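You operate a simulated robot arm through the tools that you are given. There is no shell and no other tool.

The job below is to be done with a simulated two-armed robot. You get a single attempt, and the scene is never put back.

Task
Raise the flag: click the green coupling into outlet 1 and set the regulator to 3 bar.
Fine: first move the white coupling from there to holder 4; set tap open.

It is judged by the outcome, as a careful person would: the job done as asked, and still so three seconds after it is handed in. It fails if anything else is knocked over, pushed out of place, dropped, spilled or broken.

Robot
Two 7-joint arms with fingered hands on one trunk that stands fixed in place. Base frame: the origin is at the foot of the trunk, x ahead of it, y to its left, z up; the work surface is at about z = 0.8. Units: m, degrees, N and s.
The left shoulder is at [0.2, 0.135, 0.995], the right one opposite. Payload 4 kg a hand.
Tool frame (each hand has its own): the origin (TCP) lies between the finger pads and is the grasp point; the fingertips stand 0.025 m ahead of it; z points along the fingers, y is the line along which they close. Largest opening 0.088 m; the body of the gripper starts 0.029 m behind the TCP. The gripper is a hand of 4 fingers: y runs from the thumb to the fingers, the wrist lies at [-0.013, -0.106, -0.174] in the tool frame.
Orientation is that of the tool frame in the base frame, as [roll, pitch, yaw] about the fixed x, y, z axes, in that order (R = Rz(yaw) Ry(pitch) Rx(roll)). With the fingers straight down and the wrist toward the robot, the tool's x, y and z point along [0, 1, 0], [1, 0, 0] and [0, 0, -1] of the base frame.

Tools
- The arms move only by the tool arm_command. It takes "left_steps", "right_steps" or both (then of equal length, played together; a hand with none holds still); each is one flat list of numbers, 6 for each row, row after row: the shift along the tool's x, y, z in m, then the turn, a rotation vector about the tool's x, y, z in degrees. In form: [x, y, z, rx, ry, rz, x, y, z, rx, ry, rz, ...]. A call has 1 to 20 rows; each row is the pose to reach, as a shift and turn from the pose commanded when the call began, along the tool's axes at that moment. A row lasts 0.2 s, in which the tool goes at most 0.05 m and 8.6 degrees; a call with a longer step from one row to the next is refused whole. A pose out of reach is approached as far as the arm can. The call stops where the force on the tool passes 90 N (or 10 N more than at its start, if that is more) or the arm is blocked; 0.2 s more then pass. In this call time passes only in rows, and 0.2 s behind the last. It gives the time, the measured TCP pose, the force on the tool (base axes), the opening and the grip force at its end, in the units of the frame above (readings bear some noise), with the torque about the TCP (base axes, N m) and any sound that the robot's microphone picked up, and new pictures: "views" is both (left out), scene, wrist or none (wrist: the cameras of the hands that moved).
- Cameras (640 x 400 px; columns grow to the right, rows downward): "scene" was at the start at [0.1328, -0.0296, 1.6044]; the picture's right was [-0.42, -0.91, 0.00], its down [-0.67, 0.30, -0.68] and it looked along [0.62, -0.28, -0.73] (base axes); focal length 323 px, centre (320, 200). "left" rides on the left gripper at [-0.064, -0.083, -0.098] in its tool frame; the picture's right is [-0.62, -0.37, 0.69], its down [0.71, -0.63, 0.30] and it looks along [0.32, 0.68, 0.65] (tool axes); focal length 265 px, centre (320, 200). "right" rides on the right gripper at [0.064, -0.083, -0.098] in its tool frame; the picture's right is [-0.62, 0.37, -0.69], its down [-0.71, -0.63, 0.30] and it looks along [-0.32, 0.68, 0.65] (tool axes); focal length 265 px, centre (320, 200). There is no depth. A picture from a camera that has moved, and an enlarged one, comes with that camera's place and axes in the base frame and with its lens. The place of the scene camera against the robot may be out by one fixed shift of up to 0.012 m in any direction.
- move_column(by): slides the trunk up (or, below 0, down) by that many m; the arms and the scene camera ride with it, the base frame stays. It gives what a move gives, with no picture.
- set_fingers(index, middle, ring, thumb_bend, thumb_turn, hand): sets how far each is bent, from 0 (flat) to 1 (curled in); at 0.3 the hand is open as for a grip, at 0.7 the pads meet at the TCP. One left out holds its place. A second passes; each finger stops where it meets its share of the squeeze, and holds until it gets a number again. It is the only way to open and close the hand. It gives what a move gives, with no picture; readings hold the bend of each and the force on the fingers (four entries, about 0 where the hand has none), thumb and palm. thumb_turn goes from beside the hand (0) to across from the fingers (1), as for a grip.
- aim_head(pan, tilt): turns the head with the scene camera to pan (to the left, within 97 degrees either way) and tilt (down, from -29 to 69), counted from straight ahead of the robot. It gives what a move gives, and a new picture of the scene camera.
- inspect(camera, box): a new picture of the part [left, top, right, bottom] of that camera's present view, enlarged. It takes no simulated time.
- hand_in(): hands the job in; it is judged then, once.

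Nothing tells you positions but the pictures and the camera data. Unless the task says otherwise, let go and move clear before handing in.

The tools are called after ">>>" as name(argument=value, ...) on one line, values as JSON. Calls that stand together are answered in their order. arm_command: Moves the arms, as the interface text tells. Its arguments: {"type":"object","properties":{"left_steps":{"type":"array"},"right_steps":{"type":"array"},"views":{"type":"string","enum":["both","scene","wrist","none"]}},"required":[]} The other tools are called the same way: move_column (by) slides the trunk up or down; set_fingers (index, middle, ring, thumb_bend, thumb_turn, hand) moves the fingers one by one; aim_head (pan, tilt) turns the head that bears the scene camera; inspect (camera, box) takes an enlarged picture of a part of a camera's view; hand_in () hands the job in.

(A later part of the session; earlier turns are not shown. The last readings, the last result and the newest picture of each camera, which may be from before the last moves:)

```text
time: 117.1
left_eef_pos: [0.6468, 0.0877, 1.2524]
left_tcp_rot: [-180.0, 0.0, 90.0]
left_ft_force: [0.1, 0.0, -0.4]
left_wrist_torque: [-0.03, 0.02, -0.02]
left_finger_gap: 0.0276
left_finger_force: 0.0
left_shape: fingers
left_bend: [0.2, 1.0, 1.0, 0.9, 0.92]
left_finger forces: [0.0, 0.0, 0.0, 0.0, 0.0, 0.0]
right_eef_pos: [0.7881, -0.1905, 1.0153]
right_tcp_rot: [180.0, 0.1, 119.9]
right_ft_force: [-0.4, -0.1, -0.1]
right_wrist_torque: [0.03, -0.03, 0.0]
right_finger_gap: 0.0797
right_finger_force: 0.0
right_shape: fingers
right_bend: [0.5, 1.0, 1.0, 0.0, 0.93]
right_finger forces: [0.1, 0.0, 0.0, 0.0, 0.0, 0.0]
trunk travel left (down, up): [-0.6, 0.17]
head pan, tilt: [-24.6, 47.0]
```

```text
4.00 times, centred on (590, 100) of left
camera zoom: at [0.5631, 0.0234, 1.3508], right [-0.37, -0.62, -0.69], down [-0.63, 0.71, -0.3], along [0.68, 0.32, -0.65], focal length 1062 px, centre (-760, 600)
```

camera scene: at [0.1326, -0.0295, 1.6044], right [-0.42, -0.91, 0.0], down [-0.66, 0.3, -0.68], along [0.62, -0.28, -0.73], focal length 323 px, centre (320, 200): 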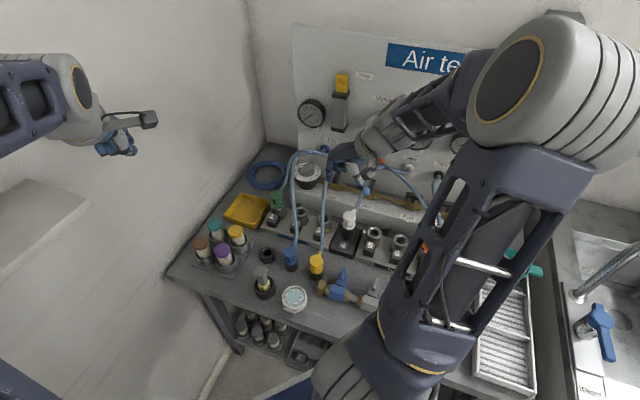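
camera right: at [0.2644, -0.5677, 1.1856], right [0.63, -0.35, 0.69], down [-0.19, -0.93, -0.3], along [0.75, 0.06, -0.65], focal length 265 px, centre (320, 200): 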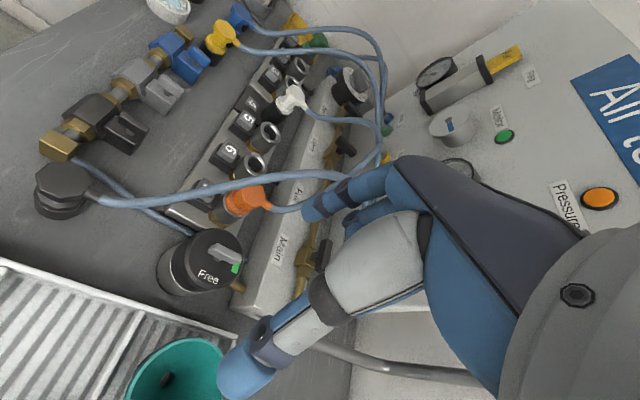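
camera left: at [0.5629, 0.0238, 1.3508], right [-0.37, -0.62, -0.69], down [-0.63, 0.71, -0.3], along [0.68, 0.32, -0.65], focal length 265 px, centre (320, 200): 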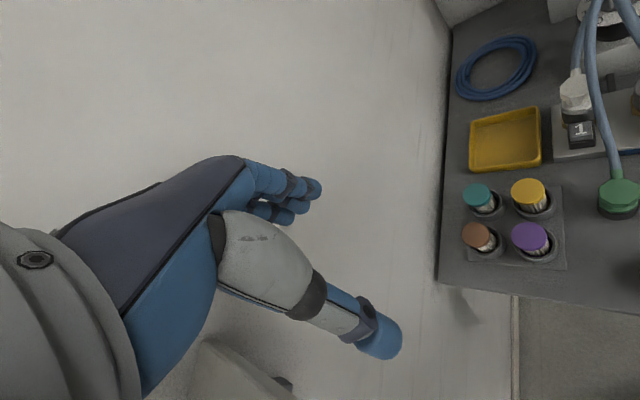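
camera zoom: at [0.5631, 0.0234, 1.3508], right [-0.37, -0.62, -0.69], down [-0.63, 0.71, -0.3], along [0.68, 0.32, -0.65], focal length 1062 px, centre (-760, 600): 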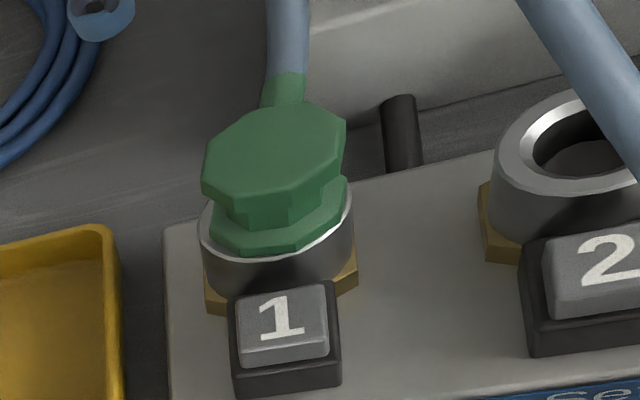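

It now sits at full depth with no load, slightly lower than before, and matches the white one's original height. I'll place the index over its centre and press firmly.

>>> arm_command(right_steps=[-0.0024, -0.0176, 0.0, 0, 0, 0, -0.0047, -0.0352, 0.02, 0, 0, 0, -0.0047, -0.0352, 0.05, 0, 0, 0, -0.0047, -0.0352, 0.073, 0, 0, 0], views="none")

>>> inspect(camera="left", box=[540, 50, 640, 150])

>>> inspect(camera="scene", box=[264, 184, 304, 234])

```text
time: 118.1
left_eef_pos: [0.6464, 0.0882, 1.2515]
left_tcp_rot: [180.0, 0.0, 89.8]
left_ft_force: [-0.6, -0.1, -0.7]
left_wrist_torque: [-0.04, 0.01, -0.01]
left_finger_gap: 0.0274
left_finger_force: 0.0
left_shape: fingers
left_bend: [0.2, 1.0, 1.0, 0.9, 0.92]
left_finger forces: [0.1, 0.1, 0.0, 0.0, 0.1, 0.0]
right_eef_pos: [0.7603, -0.2127, 0.9432]
right_tcp_rot: [-180.0, 0.1, 120.0]
right_ft_force: [-0.6, -0.1, 0.6]
right_wrist_torque: [-0.01, 0.0, -0.01]
right_finger_gap: 0.0795
right_finger_force: 0.1
right_shape: fingers
right_bend: [0.5, 1.0, 1.0, 0.0, 0.93]
right_finger forces: [0.0, 0.0, 0.0, 0.0, 0.0, 0.0]
trunk travel left (down, up): [-0.6, 0.17]
head pan, tilt: [-24.6, 47.0]
```

```text
4.00 times, centred on (590, 100) of left
camera zoom: at [0.563, 0.0234, 1.3508], right [-0.37, -0.62, -0.69], down [-0.63, 0.71, -0.3], along [0.68, 0.32, -0.65], focal length 1062 px, centre (-760, 600)
```

zoom: 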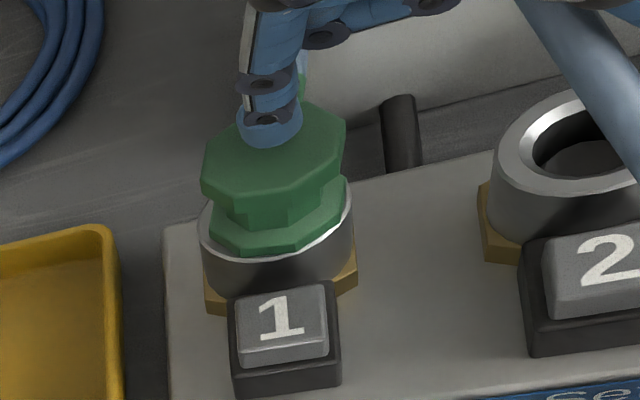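

```text
8.00 times, centred on (284, 209) of scene
camera zoom: at [0.1327, -0.0296, 1.6044], right [-0.42, -0.91, 0.0], down [-0.66, 0.3, -0.68], along [0.62, -0.28, -0.73], focal length 2584 px, centre (608, 128)
```

zoom: 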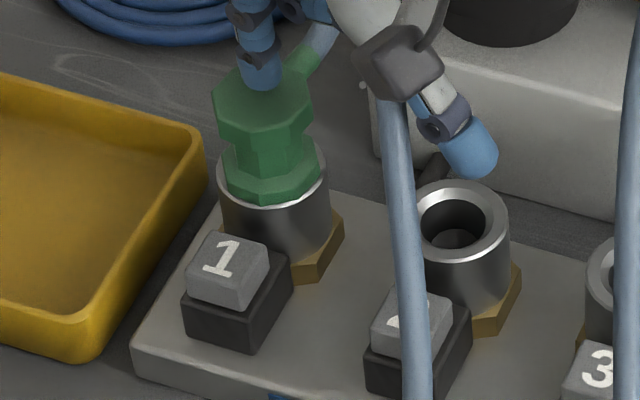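

>>> arm_command(right_steps=[-0.001, 0, 0.006, 0, 0, 0, -0.001, 0, 0.011, 0, 0, 0, -0.001, 0, 0.015, 0, 0, 0, -0.001, 0, 0.018, 0, 0, 0], views="none")

>>> inspect(camera="left", box=[540, 50, 640, 150])

```text
time: 119.1
left_eef_pos: [0.6457, 0.0885, 1.2556]
left_tcp_rot: [179.9, -0.1, 90.0]
left_ft_force: [-0.9, 0.2, -1.1]
left_wrist_torque: [0.0, -0.02, -0.02]
left_finger_gap: 0.0273
left_finger_force: 0.1
left_shape: fingers
left_bend: [0.2, 1.0, 1.0, 0.9, 0.92]
left_finger forces: [0.0, 0.0, 0.1, 0.0, 0.1, 0.1]
right_eef_pos: [0.7659, -0.2116, 0.9378]
right_tcp_rot: [178.8, 0.8, 119.9]
right_ft_force: [-7.6, -0.6, 87.0]
right_wrist_torque: [1.9, -1.38, 0.13]
right_finger_gap: 0.0747
right_finger_force: 43.8
right_shape: fingers
right_bend: [0.53, 1.0, 1.0, 0.0, 0.93]
right_finger forces: [86.8, 0.1, 0.1, 0.1, 0.0, 0.1]
trunk travel left (down, up): [-0.6, 0.17]
head pan, tilt: [-24.6, 47.0]
```

```text
4.00 times, centred on (590, 100) of left
camera zoom: at [0.5606, 0.0239, 1.3529], right [-0.37, -0.62, -0.69], down [-0.63, 0.71, -0.31], along [0.69, 0.32, -0.65], focal length 1062 px, centre (-760, 600)
```

zoom: 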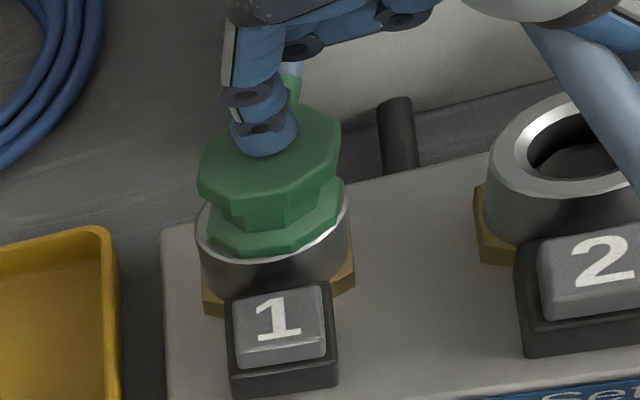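

87 N and still no audible click. I'll ease off and do a careful pull test in this state before deciding anything else.

>>> arm_command(right_steps=[0, 0, -0.02, 0, 0, 0, 0, 0, -0.05, 0, 0, 0, 0, 0.015, -0.08, 0, 0, 0, 0.003, 0.0352, -0.09, 0, 0, 0], views="none")

>>> set_fingers(hand="right", index=0.4, middle=0.4, ring=0.2, thumb_bend=0.4, thumb_turn=0.98)

>>> inspect(camera="scene", box=[264, 184, 304, 234])

>>> inspect(camera="left", box=[540, 50, 640, 150])

```text
time: 120.1
left_eef_pos: [0.6465, 0.0871, 1.2522]
left_tcp_rot: [-179.9, 0.0, 90.0]
left_ft_force: [0.3, -0.3, -0.7]
left_wrist_torque: [0.02, 0.01, 0.02]
left_finger_gap: 0.0274
left_finger_force: 0.2
left_shape: fingers
left_bend: [0.2, 1.0, 1.0, 0.9, 0.92]
left_finger forces: [0.0, 0.0, 0.0, 0.1, 0.0, 0.0]
right_eef_pos: [0.7893, -0.1943, 1.0144]
right_tcp_rot: [-180.0, -0.1, 120.0]
right_ft_force: [0.5, -0.6, -0.4]
right_wrist_torque: [0.02, -0.02, -0.01]
right_finger_gap: 0.0797
right_finger_force: 0.1
right_shape: fingers
right_bend: [0.5, 1.0, 1.0, 0.0, 0.93]
right_finger forces: [0.1, 0.0, 0.0, 0.0, 0.1, 0.0]
trunk travel left (down, up): [-0.6, 0.17]
head pan, tilt: [-24.6, 47.0]
```

```text
time: 121.1
left_eef_pos: [0.6457, 0.0872, 1.2541]
left_tcp_rot: [-180.0, 0.0, 90.0]
left_ft_force: [0.4, 0.1, -0.3]
left_wrist_torque: [-0.01, -0.01, -0.05]
left_finger_gap: 0.0277
left_finger_force: 0.0
left_shape: fingers
left_bend: [0.2, 1.0, 1.0, 0.9, 0.92]
left_finger forces: [0.1, 0.0, 0.0, 0.0, 0.0, 0.1]
right_eef_pos: [0.7897, -0.1932, 1.0152]
right_tcp_rot: [-180.0, 0.0, 119.9]
right_ft_force: [-0.1, -0.3, -0.1]
right_wrist_torque: [-0.01, 0.0, -0.03]
right_finger_gap: 0.0637
right_finger_force: 0.0
right_shape: fingers
right_bend: [0.4, 0.4, 0.2, 0.4, 0.97]
right_finger forces: [0.0, 0.0, 0.1, 0.0, 0.1, 0.1]
trunk travel left (down, up): [-0.6, 0.17]
head pan, tilt: [-24.6, 47.0]
```

```text
8.00 times, centred on (284, 209) of scene
camera zoom: at [0.1329, -0.0296, 1.6044], right [-0.42, -0.91, 0.0], down [-0.67, 0.3, -0.68], along [0.62, -0.28, -0.73], focal length 2584 px, centre (608, 128)
```

zoom: 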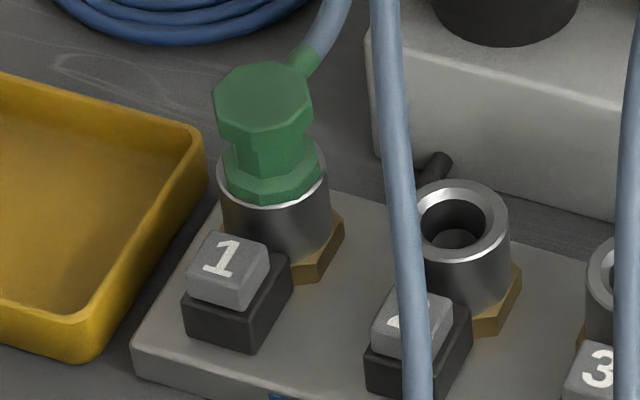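

```text
4.00 times, centred on (590, 100) of left
camera zoom: at [0.5631, 0.0234, 1.3508], right [-0.37, -0.62, -0.69], down [-0.63, 0.71, -0.3], along [0.68, 0.32, -0.65], focal length 1062 px, centre (-760, 600)
```

zoom: 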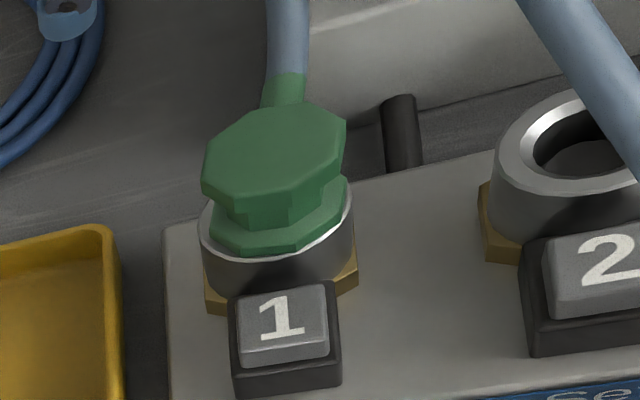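

The picture is pixel-identical before and after an 87 N press, whereas earlier it always shifted, so it may now be rigidly held. Pull test again: grip and lift very gently.

>>> arm_command(right_steps=[0.002, 0.0, 0.04, 0, 0, 0, 0.0025, 0.0, 0.08, 0, 0, 0, 0.0025, 0.0, 0.105, 0, 0, 0, 0.0025, 0.0, 0.119, 0, 0, 0], views="none")

>>> set_fingers(hand="right", index=0.7, middle=0.72, thumb_bend=0.7)

>>> arm_command(right_steps=[0, 0, -0.0015, 0, 0, 0, 0, 0, -0.003, 0, 0, 0], views="none")

>>> inspect(camera="left", box=[540, 50, 640, 150])

```text
time: 122.1
left_eef_pos: [0.6468, 0.0875, 1.2525]
left_tcp_rot: [180.0, 0.0, 90.0]
left_ft_force: [-0.2, 0.3, 0.8]
left_wrist_torque: [-0.02, -0.01, 0.01]
left_finger_gap: 0.0276
left_finger_force: 0.0
left_shape: fingers
left_bend: [0.2, 1.0, 1.0, 0.9, 0.92]
left_finger forces: [0.0, 0.0, 0.1, 0.0, 0.0, 0.0]
right_eef_pos: [0.7874, -0.1915, 0.8944]
right_tcp_rot: [179.9, 0.1, 120.0]
right_ft_force: [-0.8, 0.2, -0.4]
right_wrist_torque: [0.01, 0.0, -0.02]
right_finger_gap: 0.0639
right_finger_force: 0.2
right_shape: fingers
right_bend: [0.4, 0.4, 0.2, 0.4, 0.97]
right_finger forces: [0.0, 0.1, 0.0, 0.0, 0.0, 0.0]
trunk travel left (down, up): [-0.6, 0.17]
head pan, tilt: [-24.6, 47.0]
```

```text
time: 123.1
left_eef_pos: [0.6478, 0.0883, 1.2524]
left_tcp_rot: [-180.0, 0.0, 90.1]
left_ft_force: [0.6, 0.0, 0.0]
left_wrist_torque: [-0.02, -0.03, 0.01]
left_finger_gap: 0.0276
left_finger_force: 0.0
left_shape: fingers
left_bend: [0.2, 1.0, 1.0, 0.9, 0.92]
left_finger forces: [0.0, 0.1, 0.1, 0.0, 0.0, 0.0]
right_eef_pos: [0.7892, -0.1912, 0.8958]
right_tcp_rot: [-179.9, 0.0, 120.0]
right_ft_force: [4.9, 0.1, -1.1]
right_wrist_torque: [0.02, -0.11, -0.01]
right_finger_gap: 0.0276
right_finger_force: 12.6
right_shape: fingers
right_bend: [0.58, 0.62, 0.2, 0.57, 0.99]
right_finger forces: [7.3, 7.7, 0.0, 0.0, 10.5, 0.0]
trunk travel left (down, up): [-0.6, 0.17]
head pan, tilt: [-24.6, 47.0]
```

```text
time: 123.7
left_eef_pos: [0.6463, 0.0873, 1.2525]
left_tcp_rot: [180.0, 0.1, 90.0]
left_ft_force: [-0.9, -0.1, 1.4]
left_wrist_torque: [0.02, -0.01, 0.0]
left_finger_gap: 0.0275
left_finger_force: 0.0
left_shape: fingers
left_bend: [0.2, 1.0, 1.0, 0.9, 0.92]
left_finger forces: [0.0, 0.0, 0.0, 0.0, 0.0, 0.0]
right_eef_pos: [0.7877, -0.1907, 0.898]
right_tcp_rot: [-180.0, 0.0, 120.0]
right_ft_force: [0.7, -0.5, -1.2]
right_wrist_torque: [-0.01, -0.03, -0.02]
right_finger_gap: 0.0277
right_finger_force: 12.3
right_shape: fingers
right_bend: [0.59, 0.63, 0.2, 0.57, 0.99]
right_finger forces: [6.3, 6.0, 0.1, 0.0, 12.1, 0.0]
trunk travel left (down, up): [-0.6, 0.17]
head pan, tilt: [-24.6, 47.0]
```

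```text
4.00 times, centred on (590, 100) of left
camera zoom: at [0.5631, 0.0233, 1.3508], right [-0.37, -0.62, -0.69], down [-0.63, 0.71, -0.3], along [0.68, 0.32, -0.65], focal length 1062 px, centre (-760, 600)
```

zoom: 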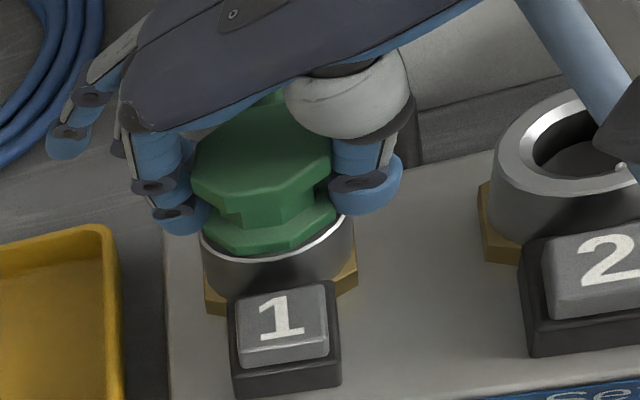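

It lifts freely again, so force isn't the missing ingredient. While I hold it, I'll take it fully out and look closely at its spigot and into the bore of outlet 1 for any key or catch.

>>> arm_command(right_steps=[0, 0, -0.015, 0, 0, 0, 0, 0, -0.03, 0, 0, 0, 0, 0, -0.05, 0, 0, 0, 0, 0, -0.07, 0, 0, 0, 0, 0, -0.085, 0, 0, 0], views="none")

>>> inspect(camera="left", box=[545, 30, 605, 110])

>>> inspect(camera="scene", box=[264, 164, 304, 214])

>>> inspect(camera="right", box=[180, 210, 280, 300])

```text
time: 124.9
left_eef_pos: [0.6463, 0.0876, 1.2526]
left_tcp_rot: [179.9, 0.0, 90.0]
left_ft_force: [-0.4, -0.8, 0.0]
left_wrist_torque: [-0.05, 0.0, 0.0]
left_finger_gap: 0.0276
left_finger_force: 0.1
left_shape: fingers
left_bend: [0.2, 1.0, 1.0, 0.9, 0.92]
left_finger forces: [0.1, 0.0, 0.1, 0.0, 0.0, 0.0]
right_eef_pos: [0.7883, -0.1908, 0.9832]
right_tcp_rot: [179.9, 0.0, 120.1]
right_ft_force: [0.1, 0.8, -1.2]
right_wrist_torque: [-0.03, -0.03, 0.0]
right_finger_gap: 0.0277
right_finger_force: 12.3
right_shape: fingers
right_bend: [0.59, 0.64, 0.2, 0.57, 0.99]
right_finger forces: [6.4, 5.9, 0.0, 0.0, 11.9, 0.0]
trunk travel left (down, up): [-0.6, 0.17]
head pan, tilt: [-24.6, 47.0]
```

```text
5.00 times, centred on (575, 70) of left
camera zoom: at [0.5632, 0.0234, 1.3507], right [-0.37, -0.62, -0.69], down [-0.63, 0.71, -0.3], along [0.68, 0.32, -0.65], focal length 1327 px, centre (-955, 850)
```

zoom: 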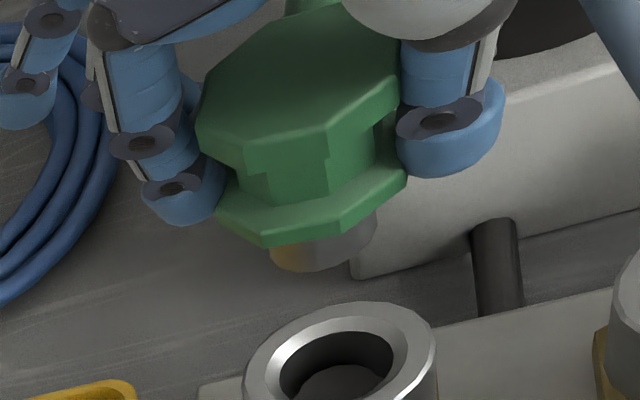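

```text
8.00 times, centred on (284, 189) of scene
camera zoom: at [0.133, -0.0297, 1.6043], right [-0.42, -0.91, 0.0], down [-0.67, 0.3, -0.68], along [0.62, -0.28, -0.73], focal length 2584 px, centre (608, 288)
```

zoom: 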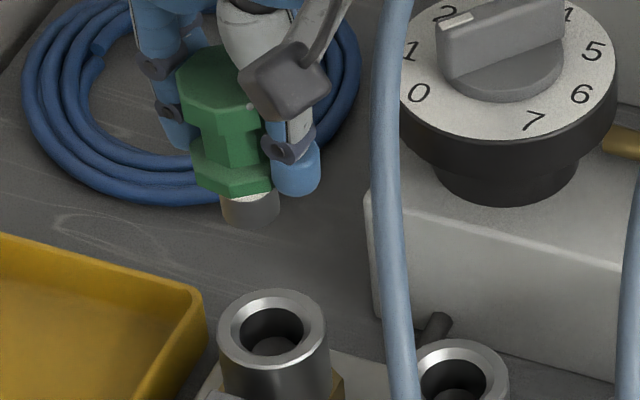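

```text
4.44 times, centred on (230, 255) of right
camera zoom: at [0.6842, -0.1775, 1.0833], right [0.63, -0.35, 0.69], down [-0.19, -0.93, -0.3], along [0.75, 0.06, -0.65], focal length 1180 px, centre (720, -44)
```

zoom: 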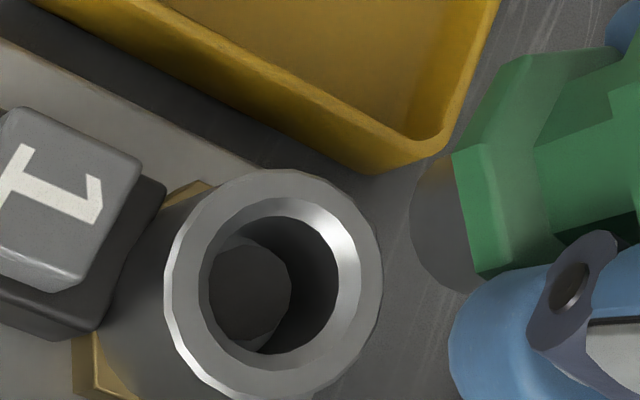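

The spigot and bore are plain cylinders with no key, so the catch must need close alignment. The spigot is about 2 mm left of the bore axis just now. I'll correct that and lower it again, watching the side forces.

>>> arm_command(right_steps=[-0.0011, -0.0017, 0.02, 0, 0, 0, -0.0011, -0.0017, 0.045, 0, 0, 0, -0.0011, -0.0017, 0.06, 0, 0, 0, -0.0011, -0.0017, 0.07, 0, 0, 0, -0.0011, -0.0017, 0.077, 0, 0, 0], views="none")

>>> arm_command(right_steps=[0, 0, 0.004, 0, 0, 0, 0, 0, 0.008, 0, 0, 0], views="none")

>>> inspect(camera="left", box=[540, 50, 640, 150])

>>> inspect(camera="scene", box=[264, 184, 304, 234])

```text
time: 126.1
left_eef_pos: [0.646, 0.0874, 1.2527]
left_tcp_rot: [-180.0, 0.0, 90.0]
left_ft_force: [0.7, 0.0, 0.1]
left_wrist_torque: [-0.04, 0.04, -0.01]
left_finger_gap: 0.0275
left_finger_force: 0.0
left_shape: fingers
left_bend: [0.2, 1.0, 1.0, 0.9, 0.92]
left_finger forces: [0.1, 0.1, 0.0, 0.1, 0.0, 0.0]
right_eef_pos: [0.7876, -0.1922, 0.9055]
right_tcp_rot: [-179.9, 0.0, 120.0]
right_ft_force: [-0.7, -0.5, -0.4]
right_wrist_torque: [0.0, -0.01, 0.03]
right_finger_gap: 0.0276
right_finger_force: 11.9
right_shape: fingers
right_bend: [0.59, 0.64, 0.2, 0.57, 0.99]
right_finger forces: [6.5, 5.8, 0.1, 0.0, 11.9, 0.0]
trunk travel left (down, up): [-0.6, 0.17]
head pan, tilt: [-24.6, 47.0]
```

```text
time: 126.7
left_eef_pos: [0.6473, 0.0887, 1.2531]
left_tcp_rot: [-180.0, 0.0, 89.9]
left_ft_force: [1.0, -0.4, 0.5]
left_wrist_torque: [0.02, 0.03, 0.0]
left_finger_gap: 0.0276
left_finger_force: 0.0
left_shape: fingers
left_bend: [0.2, 1.0, 1.0, 0.9, 0.92]
left_finger forces: [0.0, 0.0, 0.0, 0.0, 0.1, 0.0]
right_eef_pos: [0.7871, -0.1912, 0.8985]
right_tcp_rot: [180.0, 0.0, 120.0]
right_ft_force: [0.3, -0.2, -1.6]
right_wrist_torque: [0.0, -0.03, 0.01]
right_finger_gap: 0.0276
right_finger_force: 12.1
right_shape: fingers
right_bend: [0.59, 0.64, 0.2, 0.57, 0.99]
right_finger forces: [6.5, 5.9, 0.1, 0.0, 11.8, 0.1]
trunk travel left (down, up): [-0.6, 0.17]
head pan, tilt: [-24.6, 47.0]
```

```text
4.00 times, centred on (590, 100) of left
camera zoom: at [0.5631, 0.0234, 1.3508], right [-0.37, -0.62, -0.69], down [-0.63, 0.71, -0.3], along [0.68, 0.32, -0.65], focal length 1062 px, centre (-760, 600)
```

zoom: 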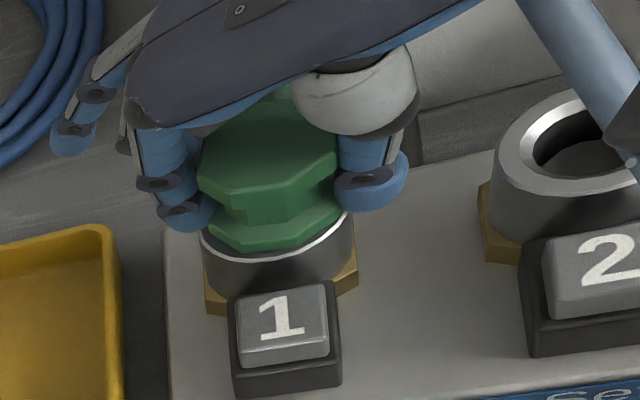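

```text
8.00 times, centred on (284, 209) of scene
camera zoom: at [0.1329, -0.0296, 1.6044], right [-0.42, -0.91, 0.0], down [-0.67, 0.3, -0.68], along [0.62, -0.28, -0.73], focal length 2584 px, centre (608, 128)
```

zoom: 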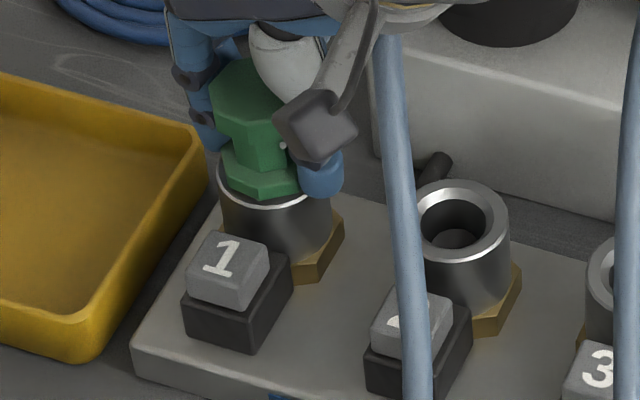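

With no button press beforehand there is no spring at all on the way down; the spring only appeared after the button had popped it up. So the catch seems to be armed by the button and engages when the plug is pushed down from there. My first push from the armed state was off-centre and my second was tilted by the grip. I'll set it down, arm it again with the button, and this time push it straight down with one finger on its centre.

>>> arm_command(right_steps=[0, 0, 0.002, 0, 0, 0, 0, 0, 0.0035, 0, 0, 0], views="none")

>>> set_fingers(hand="right", index=0.4, middle=0.4, thumb_bend=0.4)

>>> arm_command(right_steps=[0, 0, -0.03, 0, 0, 0, 0, 0, -0.065, 0, 0, 0, 0, 0, -0.1, 0, 0, 0], views="none")

>>> set_fingers(hand="right", index=0.3, middle=1.0, ring=1.0, thumb_bend=0.9, thumb_turn=0.9)

>>> inspect(camera="scene", box=[264, 184, 304, 234])

```text
time: 127.3
left_eef_pos: [0.6471, 0.087, 1.2524]
left_tcp_rot: [-180.0, 0.0, 90.0]
left_ft_force: [0.4, 0.0, 0.2]
left_wrist_torque: [-0.02, 0.02, 0.02]
left_finger_gap: 0.0278
left_finger_force: 0.2
left_shape: fingers
left_bend: [0.2, 1.0, 1.0, 0.9, 0.92]
left_finger forces: [0.0, 0.0, 0.0, 0.0, 0.1, 0.1]
right_eef_pos: [0.7866, -0.1911, 0.8957]
right_tcp_rot: [180.0, 0.1, 119.9]
right_ft_force: [0.8, 1.4, 2.4]
right_wrist_torque: [-0.01, -0.03, 0.02]
right_finger_gap: 0.0272
right_finger_force: 13.8
right_shape: fingers
right_bend: [0.59, 0.63, 0.2, 0.57, 0.99]
right_finger forces: [6.9, 9.0, 0.0, 0.0, 12.3, 0.0]
trunk travel left (down, up): [-0.6, 0.17]
head pan, tilt: [-24.6, 47.0]
```

```text
time: 128.3
left_eef_pos: [0.6473, 0.0884, 1.2518]
left_tcp_rot: [-179.9, 0.0, 89.9]
left_ft_force: [-0.5, 0.6, 0.2]
left_wrist_torque: [-0.02, 0.0, 0.0]
left_finger_gap: 0.0275
left_finger_force: 0.0
left_shape: fingers
left_bend: [0.2, 1.0, 1.0, 0.9, 0.92]
left_finger forces: [0.0, 0.0, 0.1, 0.1, 0.0, 0.0]
right_eef_pos: [0.787, -0.1927, 0.8953]
right_tcp_rot: [179.9, -0.1, 120.0]
right_ft_force: [-0.1, 0.2, -0.8]
right_wrist_torque: [0.01, 0.0, 0.01]
right_finger_gap: 0.063
right_finger_force: 0.0
right_shape: fingers
right_bend: [0.4, 0.4, 0.2, 0.4, 0.97]
right_finger forces: [0.0, 0.1, 0.0, 0.0, 0.1, 0.0]
trunk travel left (down, up): [-0.6, 0.17]
head pan, tilt: [-24.6, 47.0]
```

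```text
time: 129.1
left_eef_pos: [0.6462, 0.0886, 1.2526]
left_tcp_rot: [-180.0, 0.1, 90.0]
left_ft_force: [0.7, 0.3, 0.0]
left_wrist_torque: [-0.01, 0.01, 0.01]
left_finger_gap: 0.0275
left_finger_force: 0.0
left_shape: fingers
left_bend: [0.2, 1.0, 1.0, 0.9, 0.92]
left_finger forces: [0.1, 0.0, 0.0, 0.0, 0.0, 0.1]
right_eef_pos: [0.787, -0.1917, 0.9955]
right_tcp_rot: [-180.0, 0.0, 119.9]
right_ft_force: [-0.3, 0.0, -0.7]
right_wrist_torque: [0.01, 0.02, 0.03]
right_finger_gap: 0.0633
right_finger_force: 0.0
right_shape: fingers
right_bend: [0.4, 0.4, 0.2, 0.4, 0.97]
right_finger forces: [0.0, 0.0, 0.1, 0.0, 0.0, 0.1]
trunk travel left (down, up): [-0.6, 0.17]
head pan, tilt: [-24.6, 47.0]
```

```text
time: 130.1
left_eef_pos: [0.6485, 0.0862, 1.2525]
left_tcp_rot: [-180.0, 0.1, 90.0]
left_ft_force: [0.3, -0.7, -0.2]
left_wrist_torque: [0.02, -0.01, -0.01]
left_finger_gap: 0.0274
left_finger_force: 0.0
left_shape: fingers
left_bend: [0.2, 1.0, 1.0, 0.9, 0.92]
left_finger forces: [0.0, 0.0, 0.0, 0.0, 0.0, 0.0]
right_eef_pos: [0.7883, -0.1923, 0.9954]
right_tcp_rot: [-180.0, 0.0, 120.1]
right_ft_force: [-0.8, 0.2, -0.1]
right_wrist_torque: [0.0, 0.03, -0.01]
right_finger_gap: 0.019
right_finger_force: 0.1
right_shape: fingers
right_bend: [0.3, 1.0, 1.0, 0.9, 0.92]
right_finger forces: [0.0, 0.0, 0.0, 0.0, 0.1, 0.0]
trunk travel left (down, up): [-0.6, 0.17]
head pan, tilt: [-24.6, 47.0]
```

```text
8.00 times, centred on (284, 209) of scene
camera zoom: at [0.1329, -0.0296, 1.6044], right [-0.42, -0.91, 0.0], down [-0.67, 0.3, -0.68], along [0.62, -0.28, -0.73], focal length 2584 px, centre (608, 128)
```

zoom: 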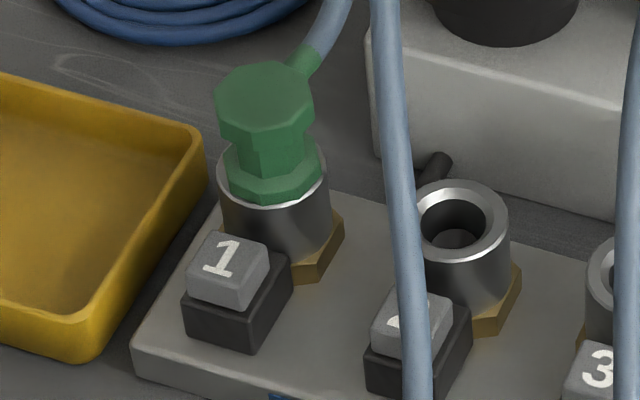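

>>> arm_command(right_steps=[0.016, -0.0165, 0, 0, 0, 8, 0.032, -0.033, 0, 0, 0, 16, 0.048, -0.05, 0, 0, 0, 24, 0.0644, -0.0656, 0, 0, 0, 30, 0.0644, -0.0656, 0.045, 0, 0, 30, 0.0644, -0.0656, 0.09, 0, 0, 30, 0.0644, -0.0656, 0.102, 0, 0, 30], views="none")

>>> inspect(camera="left", box=[540, 50, 640, 150])

```text
time: 131.7
left_eef_pos: [0.6482, 0.0883, 1.254]
left_tcp_rot: [180.0, -0.1, 90.1]
left_ft_force: [-1.1, -0.1, 0.7]
left_wrist_torque: [-0.01, -0.02, -0.01]
left_finger_gap: 0.0275
left_finger_force: 0.1
left_shape: fingers
left_bend: [0.2, 1.0, 1.0, 0.9, 0.92]
left_finger forces: [0.0, 0.0, 0.0, 0.0, 0.0, 0.0]
right_eef_pos: [0.6979, -0.1704, 0.8927]
right_tcp_rot: [180.0, 0.0, 90.0]
right_ft_force: [-0.6, 0.1, -0.8]
right_wrist_torque: [0.0, 0.0, -0.06]
right_finger_gap: 0.0191
right_finger_force: 0.0
right_shape: fingers
right_bend: [0.3, 1.0, 1.0, 0.9, 0.92]
right_finger forces: [0.0, 0.0, 0.0, 0.0, 0.1, 0.1]
trunk travel left (down, up): [-0.6, 0.17]
head pan, tilt: [-24.6, 47.0]
```

```text
4.00 times, centred on (590, 100) of left
camera zoom: at [0.5629, 0.0234, 1.3508], right [-0.37, -0.62, -0.69], down [-0.63, 0.71, -0.3], along [0.68, 0.32, -0.65], focal length 1062 px, centre (-760, 600)
```

zoom: 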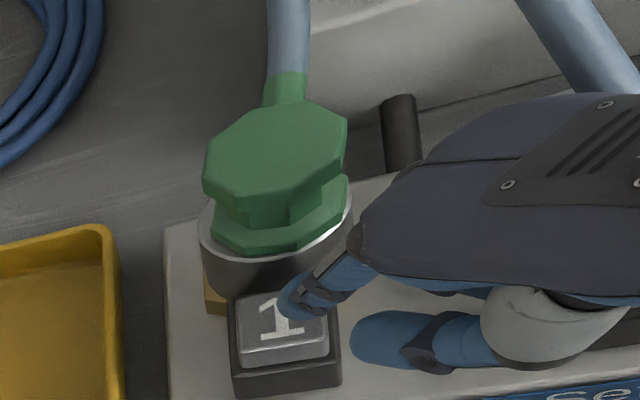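

>>> arm_command(right_steps=[0, 0, 0.008, 0, 0, 0, 0, 0, 0.014, 0, 0, 0, 0, 0, 0.02, 0, 0, 0], views="none")

>>> inspect(camera="left", box=[540, 50, 640, 150])

>>> arm_command(right_steps=[0, 0, -0.01, 0, 0, 0, 0, -0.005, -0.03, 0, 0, 0, 0, -0.01, -0.06, 0, 0, 0, 0, -0.01, -0.1, 0, 0, 0], views="none")

>>> inspect(camera="left", box=[540, 50, 640, 150])

>>> inspect(camera="scene", box=[264, 184, 304, 234])

```text
time: 132.5
left_eef_pos: [0.6473, 0.0877, 1.2543]
left_tcp_rot: [180.0, -0.1, 89.9]
left_ft_force: [0.9, -0.1, -0.5]
left_wrist_torque: [0.0, 0.02, 0.0]
left_finger_gap: 0.0279
left_finger_force: 0.1
left_shape: fingers
left_bend: [0.2, 1.0, 1.0, 0.9, 0.92]
left_finger forces: [0.0, 0.1, 0.0, 0.0, 0.0, 0.1]
right_eef_pos: [0.6992, -0.1701, 0.8734]
right_tcp_rot: [179.8, 0.0, 90.2]
right_ft_force: [-4.3, 0.5, 14.7]
right_wrist_torque: [0.08, -0.6, 0.04]
right_finger_gap: 0.0196
right_finger_force: 6.9
right_shape: fingers
right_bend: [0.3, 1.0, 1.0, 0.9, 0.92]
right_finger forces: [13.8, 0.0, 0.0, 0.0, 0.0, 0.0]
trunk travel left (down, up): [-0.6, 0.17]
head pan, tilt: [-24.6, 47.0]
```

```text
4.00 times, centred on (590, 100) of left
camera zoom: at [0.5626, 0.0235, 1.3513], right [-0.37, -0.62, -0.69], down [-0.63, 0.71, -0.3], along [0.68, 0.32, -0.65], focal length 1062 px, centre (-760, 600)
```

zoom: 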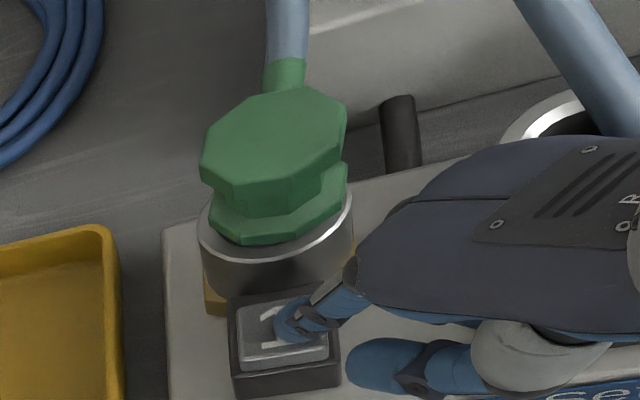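

```text
time: 133.5
left_eef_pos: [0.647, 0.0889, 1.2516]
left_tcp_rot: [180.0, 0.0, 89.9]
left_ft_force: [-0.2, 1.0, -0.3]
left_wrist_torque: [0.0, -0.01, -0.04]
left_finger_gap: 0.0275
left_finger_force: 0.0
left_shape: fingers
left_bend: [0.2, 1.0, 1.0, 0.9, 0.92]
left_finger forces: [0.0, 0.0, 0.0, 0.0, 0.0, 0.0]
right_eef_pos: [0.6884, -0.1695, 0.9742]
right_tcp_rot: [-179.9, 0.0, 90.0]
right_ft_force: [-0.1, 0.3, 0.3]
right_wrist_torque: [0.01, 0.05, 0.01]
right_finger_gap: 0.0193
right_finger_force: 0.0
right_shape: fingers
right_bend: [0.3, 1.0, 1.0, 0.9, 0.92]
right_finger forces: [0.0, 0.0, 0.1, 0.0, 0.0, 0.1]
trunk travel left (down, up): [-0.6, 0.17]
head pan, tilt: [-24.6, 47.0]
```

```text
4.00 times, centred on (590, 100) of left
camera zoom: at [0.5634, 0.0234, 1.3506], right [-0.37, -0.62, -0.69], down [-0.63, 0.71, -0.3], along [0.68, 0.32, -0.65], focal length 1062 px, centre (-760, 600)
```

zoom: 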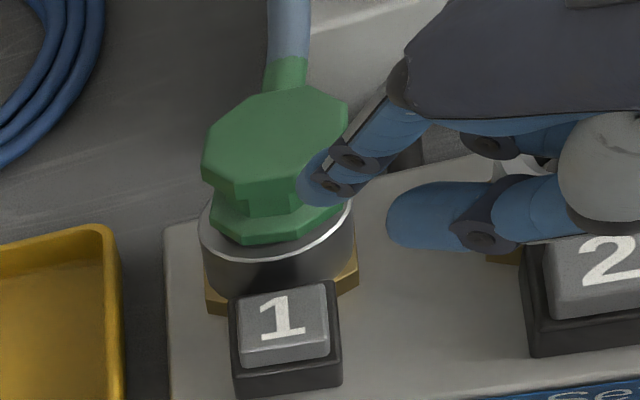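

```text
8.00 times, centred on (284, 209) of scene
camera zoom: at [0.1332, -0.0297, 1.6043], right [-0.42, -0.91, 0.0], down [-0.67, 0.3, -0.68], along [0.62, -0.28, -0.73], focal length 2584 px, centre (608, 128)
```

zoom: 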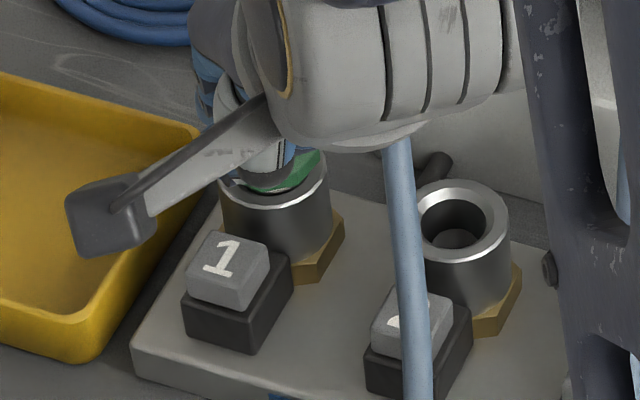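

It's armed again: popped up, upright and centred. Now I'll form the straight index pointer and bring it over the centre of the top face.

>>> arm_command(right_steps=[0, -0.01, -0.03, 0, 0, 0, 0, -0.01, -0.065, 0, 0, 0, -0.014, 0.015, -0.065, 0, 0, -8, -0.028, 0.04, -0.06, 0, 0, -16, -0.036, 0.058, -0.058, 0, 0, -24, -0.0427, 0.0713, -0.056, 0, 0, -30], views="none")

>>> set_fingers(hand="right", index=0.5, middle=1.0, ring=1.0, thumb_bend=0.0, thumb_turn=0.98)

>>> arm_command(right_steps=[0, 0, 0.03, 0, 0, 0, 0, 0, 0.06, 0, 0, 0, 0, 0, 0.078, 0, 0, 0], views="none")

>>> inspect(camera="left", box=[540, 50, 640, 150])

>>> inspect(camera="scene", box=[264, 184, 304, 234])

```text
time: 134.9
left_eef_pos: [0.646, 0.0882, 1.252]
left_tcp_rot: [-180.0, 0.0, 90.0]
left_ft_force: [0.6, 0.6, 0.1]
left_wrist_torque: [-0.02, -0.02, -0.01]
left_finger_gap: 0.0275
left_finger_force: 0.1
left_shape: fingers
left_bend: [0.2, 1.0, 1.0, 0.9, 0.92]
left_finger forces: [0.0, 0.0, 0.0, 0.0, 0.0, 0.0]
right_eef_pos: [0.7595, -0.2133, 1.0305]
right_tcp_rot: [180.0, 0.1, 120.1]
right_ft_force: [0.1, -0.6, -0.2]
right_wrist_torque: [-0.01, 0.02, 0.02]
right_finger_gap: 0.0192
right_finger_force: 0.1
right_shape: fingers
right_bend: [0.3, 1.0, 1.0, 0.9, 0.92]
right_finger forces: [0.0, 0.1, 0.1, 0.0, 0.0, 0.1]
trunk travel left (down, up): [-0.6, 0.17]
head pan, tilt: [-24.6, 47.0]
```

```text
time: 135.9
left_eef_pos: [0.6468, 0.087, 1.2528]
left_tcp_rot: [-180.0, 0.0, 90.0]
left_ft_force: [0.6, 0.7, 0.6]
left_wrist_torque: [0.01, 0.02, 0.0]
left_finger_gap: 0.0278
left_finger_force: 0.0
left_shape: fingers
left_bend: [0.2, 1.0, 1.0, 0.9, 0.92]
left_finger forces: [0.0, 0.0, 0.1, 0.0, 0.0, 0.1]
right_eef_pos: [0.7578, -0.2128, 1.0281]
right_tcp_rot: [180.0, 0.0, 120.0]
right_ft_force: [-0.2, -0.1, 0.0]
right_wrist_torque: [0.01, -0.06, -0.02]
right_finger_gap: 0.0797
right_finger_force: 0.0
right_shape: fingers
right_bend: [0.5, 1.0, 1.0, 0.0, 0.93]
right_finger forces: [0.0, 0.0, 0.0, 0.0, 0.0, 0.1]
trunk travel left (down, up): [-0.6, 0.17]
head pan, tilt: [-24.6, 47.0]
```

```text
time: 136.7
left_eef_pos: [0.6463, 0.0874, 1.2527]
left_tcp_rot: [-179.9, 0.0, 90.0]
left_ft_force: [-0.5, -0.4, 0.4]
left_wrist_torque: [-0.01, 0.0, -0.04]
left_finger_gap: 0.0279
left_finger_force: 0.1
left_shape: fingers
left_bend: [0.2, 1.0, 1.0, 0.9, 0.92]
left_finger forces: [0.0, 0.0, 0.0, 0.1, 0.0, 0.0]
right_eef_pos: [0.7597, -0.2119, 0.9517]
right_tcp_rot: [179.8, 0.0, 120.0]
right_ft_force: [-0.6, -0.2, -0.3]
right_wrist_torque: [-0.02, -0.02, 0.01]
right_finger_gap: 0.0797
right_finger_force: 0.0
right_shape: fingers
right_bend: [0.5, 1.0, 1.0, 0.0, 0.93]
right_finger forces: [0.0, 0.0, 0.1, 0.0, 0.0, 0.0]
trunk travel left (down, up): [-0.6, 0.17]
head pan, tilt: [-24.6, 47.0]
```

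```text
4.00 times, centred on (590, 100) of left
camera zoom: at [0.563, 0.0234, 1.3508], right [-0.37, -0.62, -0.69], down [-0.63, 0.71, -0.3], along [0.68, 0.32, -0.65], focal length 1062 px, centre (-760, 600)
```

zoom: 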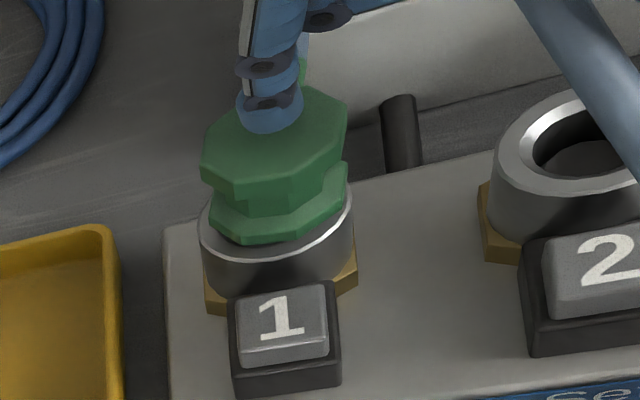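

```text
8.00 times, centred on (284, 209) of scene
camera zoom: at [0.1327, -0.0296, 1.6044], right [-0.42, -0.91, 0.0], down [-0.66, 0.3, -0.68], along [0.62, -0.28, -0.73], focal length 2584 px, centre (608, 128)
```

zoom: 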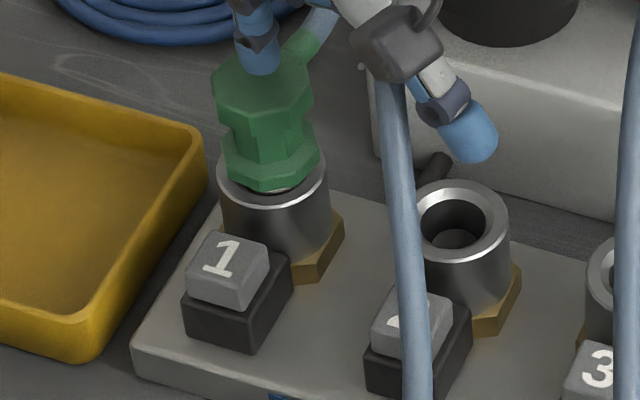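

>>> arm_command(right_steps=[-0.003, 0, 0.004, 0, 0, 0, -0.003, 0, 0.01, 0, 0, 0, -0.003, 0, 0.013, 0, 0, 0], views="none")

>>> inspect(camera="left", box=[540, 50, 640, 150])

>>> arm_command(right_steps=[0, 0, 0.002, 0, 0, 0, 0, 0, 0.004, 0, 0, 0], views="none")

>>> arm_command(right_steps=[0, 0, 0.002, 0, 0, 0, 0, 0, 0.004, 0, 0, 0], views="none")

>>> inspect(camera="left", box=[540, 50, 640, 150])

>>> inspect(camera="scene", box=[264, 184, 304, 234])

```text
time: 137.5
left_eef_pos: [0.6476, 0.0876, 1.2516]
left_tcp_rot: [179.9, 0.0, 90.0]
left_ft_force: [-0.1, 0.1, 0.7]
left_wrist_torque: [0.01, 0.01, 0.05]
left_finger_gap: 0.0274
left_finger_force: 0.1
left_shape: fingers
left_bend: [0.2, 1.0, 1.0, 0.9, 0.92]
left_finger forces: [0.0, 0.0, 0.1, 0.1, 0.0, 0.0]
right_eef_pos: [0.7606, -0.2154, 0.9371]
right_tcp_rot: [179.9, 0.0, 120.0]
right_ft_force: [-0.2, 0.1, 3.5]
right_wrist_torque: [0.1, -0.11, -0.05]
right_finger_gap: 0.0797
right_finger_force: 2.2
right_shape: fingers
right_bend: [0.5, 1.0, 1.0, 0.0, 0.93]
right_finger forces: [4.5, 0.0, 0.0, 0.0, 0.0, 0.0]
trunk travel left (down, up): [-0.6, 0.17]
head pan, tilt: [-24.6, 47.0]
```

```text
4.00 times, centred on (590, 100) of left
camera zoom: at [0.5629, 0.0234, 1.3509], right [-0.37, -0.62, -0.69], down [-0.63, 0.71, -0.3], along [0.68, 0.32, -0.65], focal length 1062 px, centre (-760, 600)
```

zoom: 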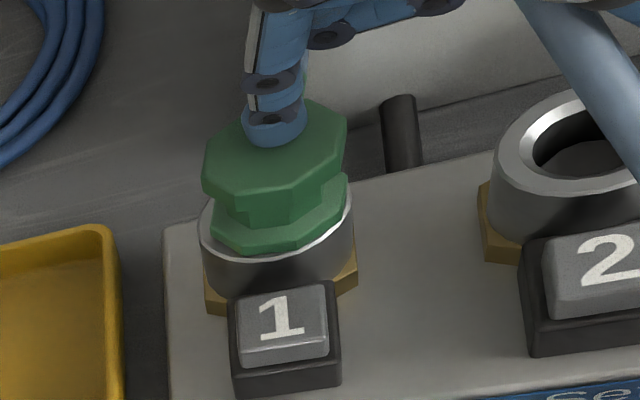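

```text
time: 138.1
left_eef_pos: [0.6468, 0.0887, 1.2542]
left_tcp_rot: [180.0, -0.1, 90.0]
left_ft_force: [-0.5, -0.1, 0.7]
left_wrist_torque: [-0.01, 0.03, 0.04]
left_finger_gap: 0.0276
left_finger_force: 0.1
left_shape: fingers
left_bend: [0.2, 1.0, 1.0, 0.9, 0.92]
left_finger forces: [0.0, 0.0, 0.0, 0.1, 0.1, 0.0]
right_eef_pos: [0.7629, -0.2153, 0.9371]
right_tcp_rot: [179.7, 0.2, 120.0]
right_ft_force: [-2.7, -1.2, 26.5]
right_wrist_torque: [0.62, -0.52, 0.03]
right_finger_gap: 0.0788
right_finger_force: 13.3
right_shape: fingers
right_bend: [0.51, 1.0, 1.0, 0.0, 0.93]
right_finger forces: [26.9, 0.0, 0.0, 0.0, 0.0, 0.0]
trunk travel left (down, up): [-0.6, 0.17]
head pan, tilt: [-24.6, 47.0]
```

```text
time: 138.7
left_eef_pos: [0.6456, 0.0876, 1.2536]
left_tcp_rot: [179.9, 0.1, 90.0]
left_ft_force: [-0.2, 0.2, -0.4]
left_wrist_torque: [0.02, -0.01, -0.04]
left_finger_gap: 0.0277
left_finger_force: 0.1
left_shape: fingers
left_bend: [0.2, 1.0, 1.0, 0.9, 0.92]
left_finger forces: [0.1, 0.1, 0.1, 0.0, 0.0, 0.0]
right_eef_pos: [0.7634, -0.2146, 0.9374]
right_tcp_rot: [179.3, 0.3, 120.0]
right_ft_force: [-5.5, -1.6, 62.4]
right_wrist_torque: [1.35, -1.14, 0.07]
right_finger_gap: 0.0772
right_finger_force: 31.5
right_shape: fingers
right_bend: [0.52, 1.0, 1.0, 0.0, 0.93]
right_finger forces: [62.5, 0.1, 0.0, 0.1, 0.0, 0.1]
trunk travel left (down, up): [-0.6, 0.17]
head pan, tilt: [-24.6, 47.0]
```

```text
4.00 times, centred on (590, 100) of left
camera zoom: at [0.5613, 0.0237, 1.3523], right [-0.37, -0.62, -0.69], down [-0.63, 0.71, -0.31], along [0.68, 0.32, -0.65], focal length 1062 px, centre (-760, 600)
```

zoom: 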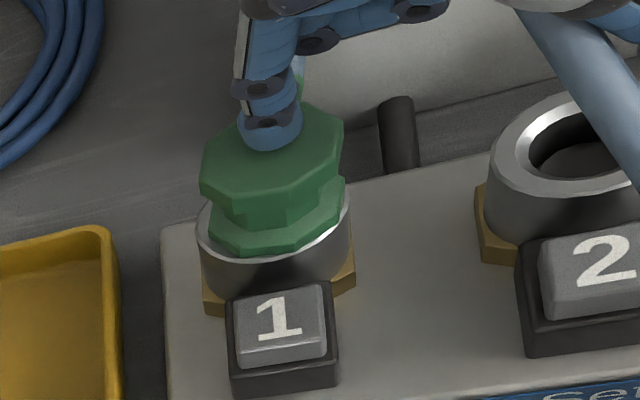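

```text
8.00 times, centred on (284, 209) of scene
camera zoom: at [0.1307, -0.0292, 1.6052], right [-0.42, -0.91, 0.0], down [-0.66, 0.3, -0.68], along [0.62, -0.28, -0.73], focal length 2584 px, centre (608, 128)
```

zoom: 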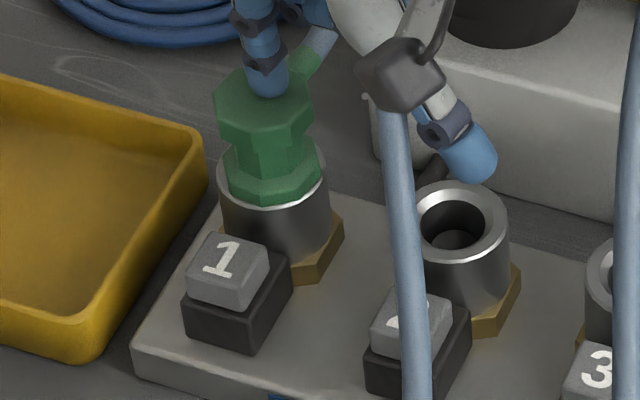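

It went down from the armed position under only about 4 N and is now at full depth. I'll lift off and repeat the pull test.

>>> arm_command(right_steps=[0, 0, -0.02, 0, 0, 0, 0, 0, -0.05, 0, 0, 0, 0, 0.017, -0.08, 0, 0, 0, 0.0055, 0.0352, -0.095, 0, 0, 0], views="none")

>>> set_fingers(hand="right", index=0.4, middle=0.4, ring=0.2, thumb_bend=0.4, thumb_turn=0.98)

>>> inspect(camera="scene", box=[264, 184, 304, 234])

>>> inspect(camera="left", box=[540, 50, 640, 150])

```text
time: 139.7
left_eef_pos: [0.6482, 0.0881, 1.2519]
left_tcp_rot: [-180.0, 0.0, 90.0]
left_ft_force: [-0.9, -0.4, 0.1]
left_wrist_torque: [0.02, 0.01, -0.03]
left_finger_gap: 0.0276
left_finger_force: 0.1
left_shape: fingers
left_bend: [0.2, 1.0, 1.0, 0.9, 0.92]
left_finger forces: [0.1, 0.1, 0.0, 0.0, 0.0, 0.1]
right_eef_pos: [0.7881, -0.1922, 1.0229]
right_tcp_rot: [180.0, -0.2, 120.0]
right_ft_force: [0.0, -0.5, 0.4]
right_wrist_torque: [0.0, -0.01, 0.04]
right_finger_gap: 0.0797
right_finger_force: 0.1
right_shape: fingers
right_bend: [0.5, 1.0, 1.0, 0.0, 0.93]
right_finger forces: [0.1, 0.0, 0.0, 0.1, 0.0, 0.0]
trunk travel left (down, up): [-0.6, 0.17]
head pan, tilt: [-24.6, 47.0]
```

```text
time: 140.7
left_eef_pos: [0.648, 0.0888, 1.2534]
left_tcp_rot: [180.0, 0.0, 90.0]
left_ft_force: [-0.7, 0.5, -0.3]
left_wrist_torque: [-0.01, 0.0, 0.02]
left_finger_gap: 0.0274
left_finger_force: 0.0
left_shape: fingers
left_bend: [0.2, 1.0, 1.0, 0.9, 0.92]
left_finger forces: [0.1, 0.0, 0.0, 0.1, 0.2, 0.1]
right_eef_pos: [0.7872, -0.1926, 1.0245]
right_tcp_rot: [-179.9, 0.0, 120.0]
right_ft_force: [-0.6, -0.4, 0.0]
right_wrist_torque: [-0.01, -0.01, 0.05]
right_finger_gap: 0.0635
right_finger_force: 0.1
right_shape: fingers
right_bend: [0.4, 0.4, 0.2, 0.4, 0.97]
right_finger forces: [0.0, 0.0, 0.0, 0.0, 0.0, 0.1]
trunk travel left (down, up): [-0.6, 0.17]
head pan, tilt: [-24.6, 47.0]
```

```text
8.00 times, centred on (284, 209) of scene
camera zoom: at [0.1329, -0.0296, 1.6044], right [-0.42, -0.91, 0.0], down [-0.67, 0.3, -0.68], along [0.62, -0.28, -0.73], focal length 2584 px, centre (608, 128)
```

zoom: 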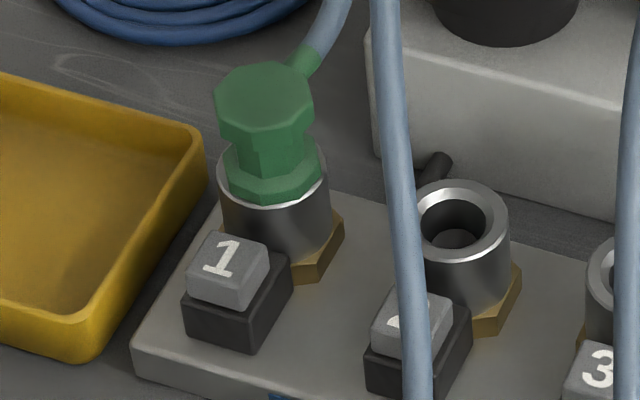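

```text
4.00 times, centred on (590, 100) of left
camera zoom: at [0.5631, 0.0234, 1.3508], right [-0.37, -0.62, -0.69], down [-0.63, 0.71, -0.3], along [0.68, 0.32, -0.65], focal length 1062 px, centre (-760, 600)
```

zoom: 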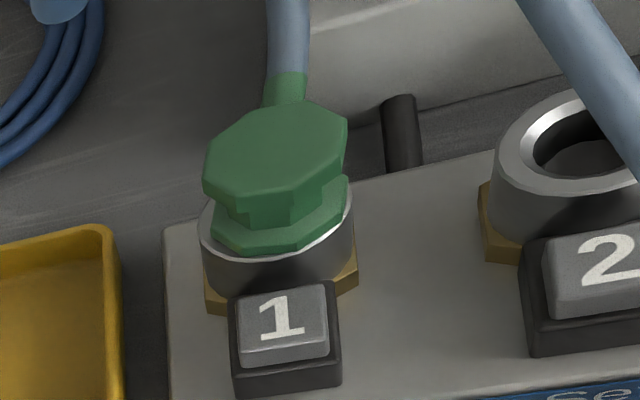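

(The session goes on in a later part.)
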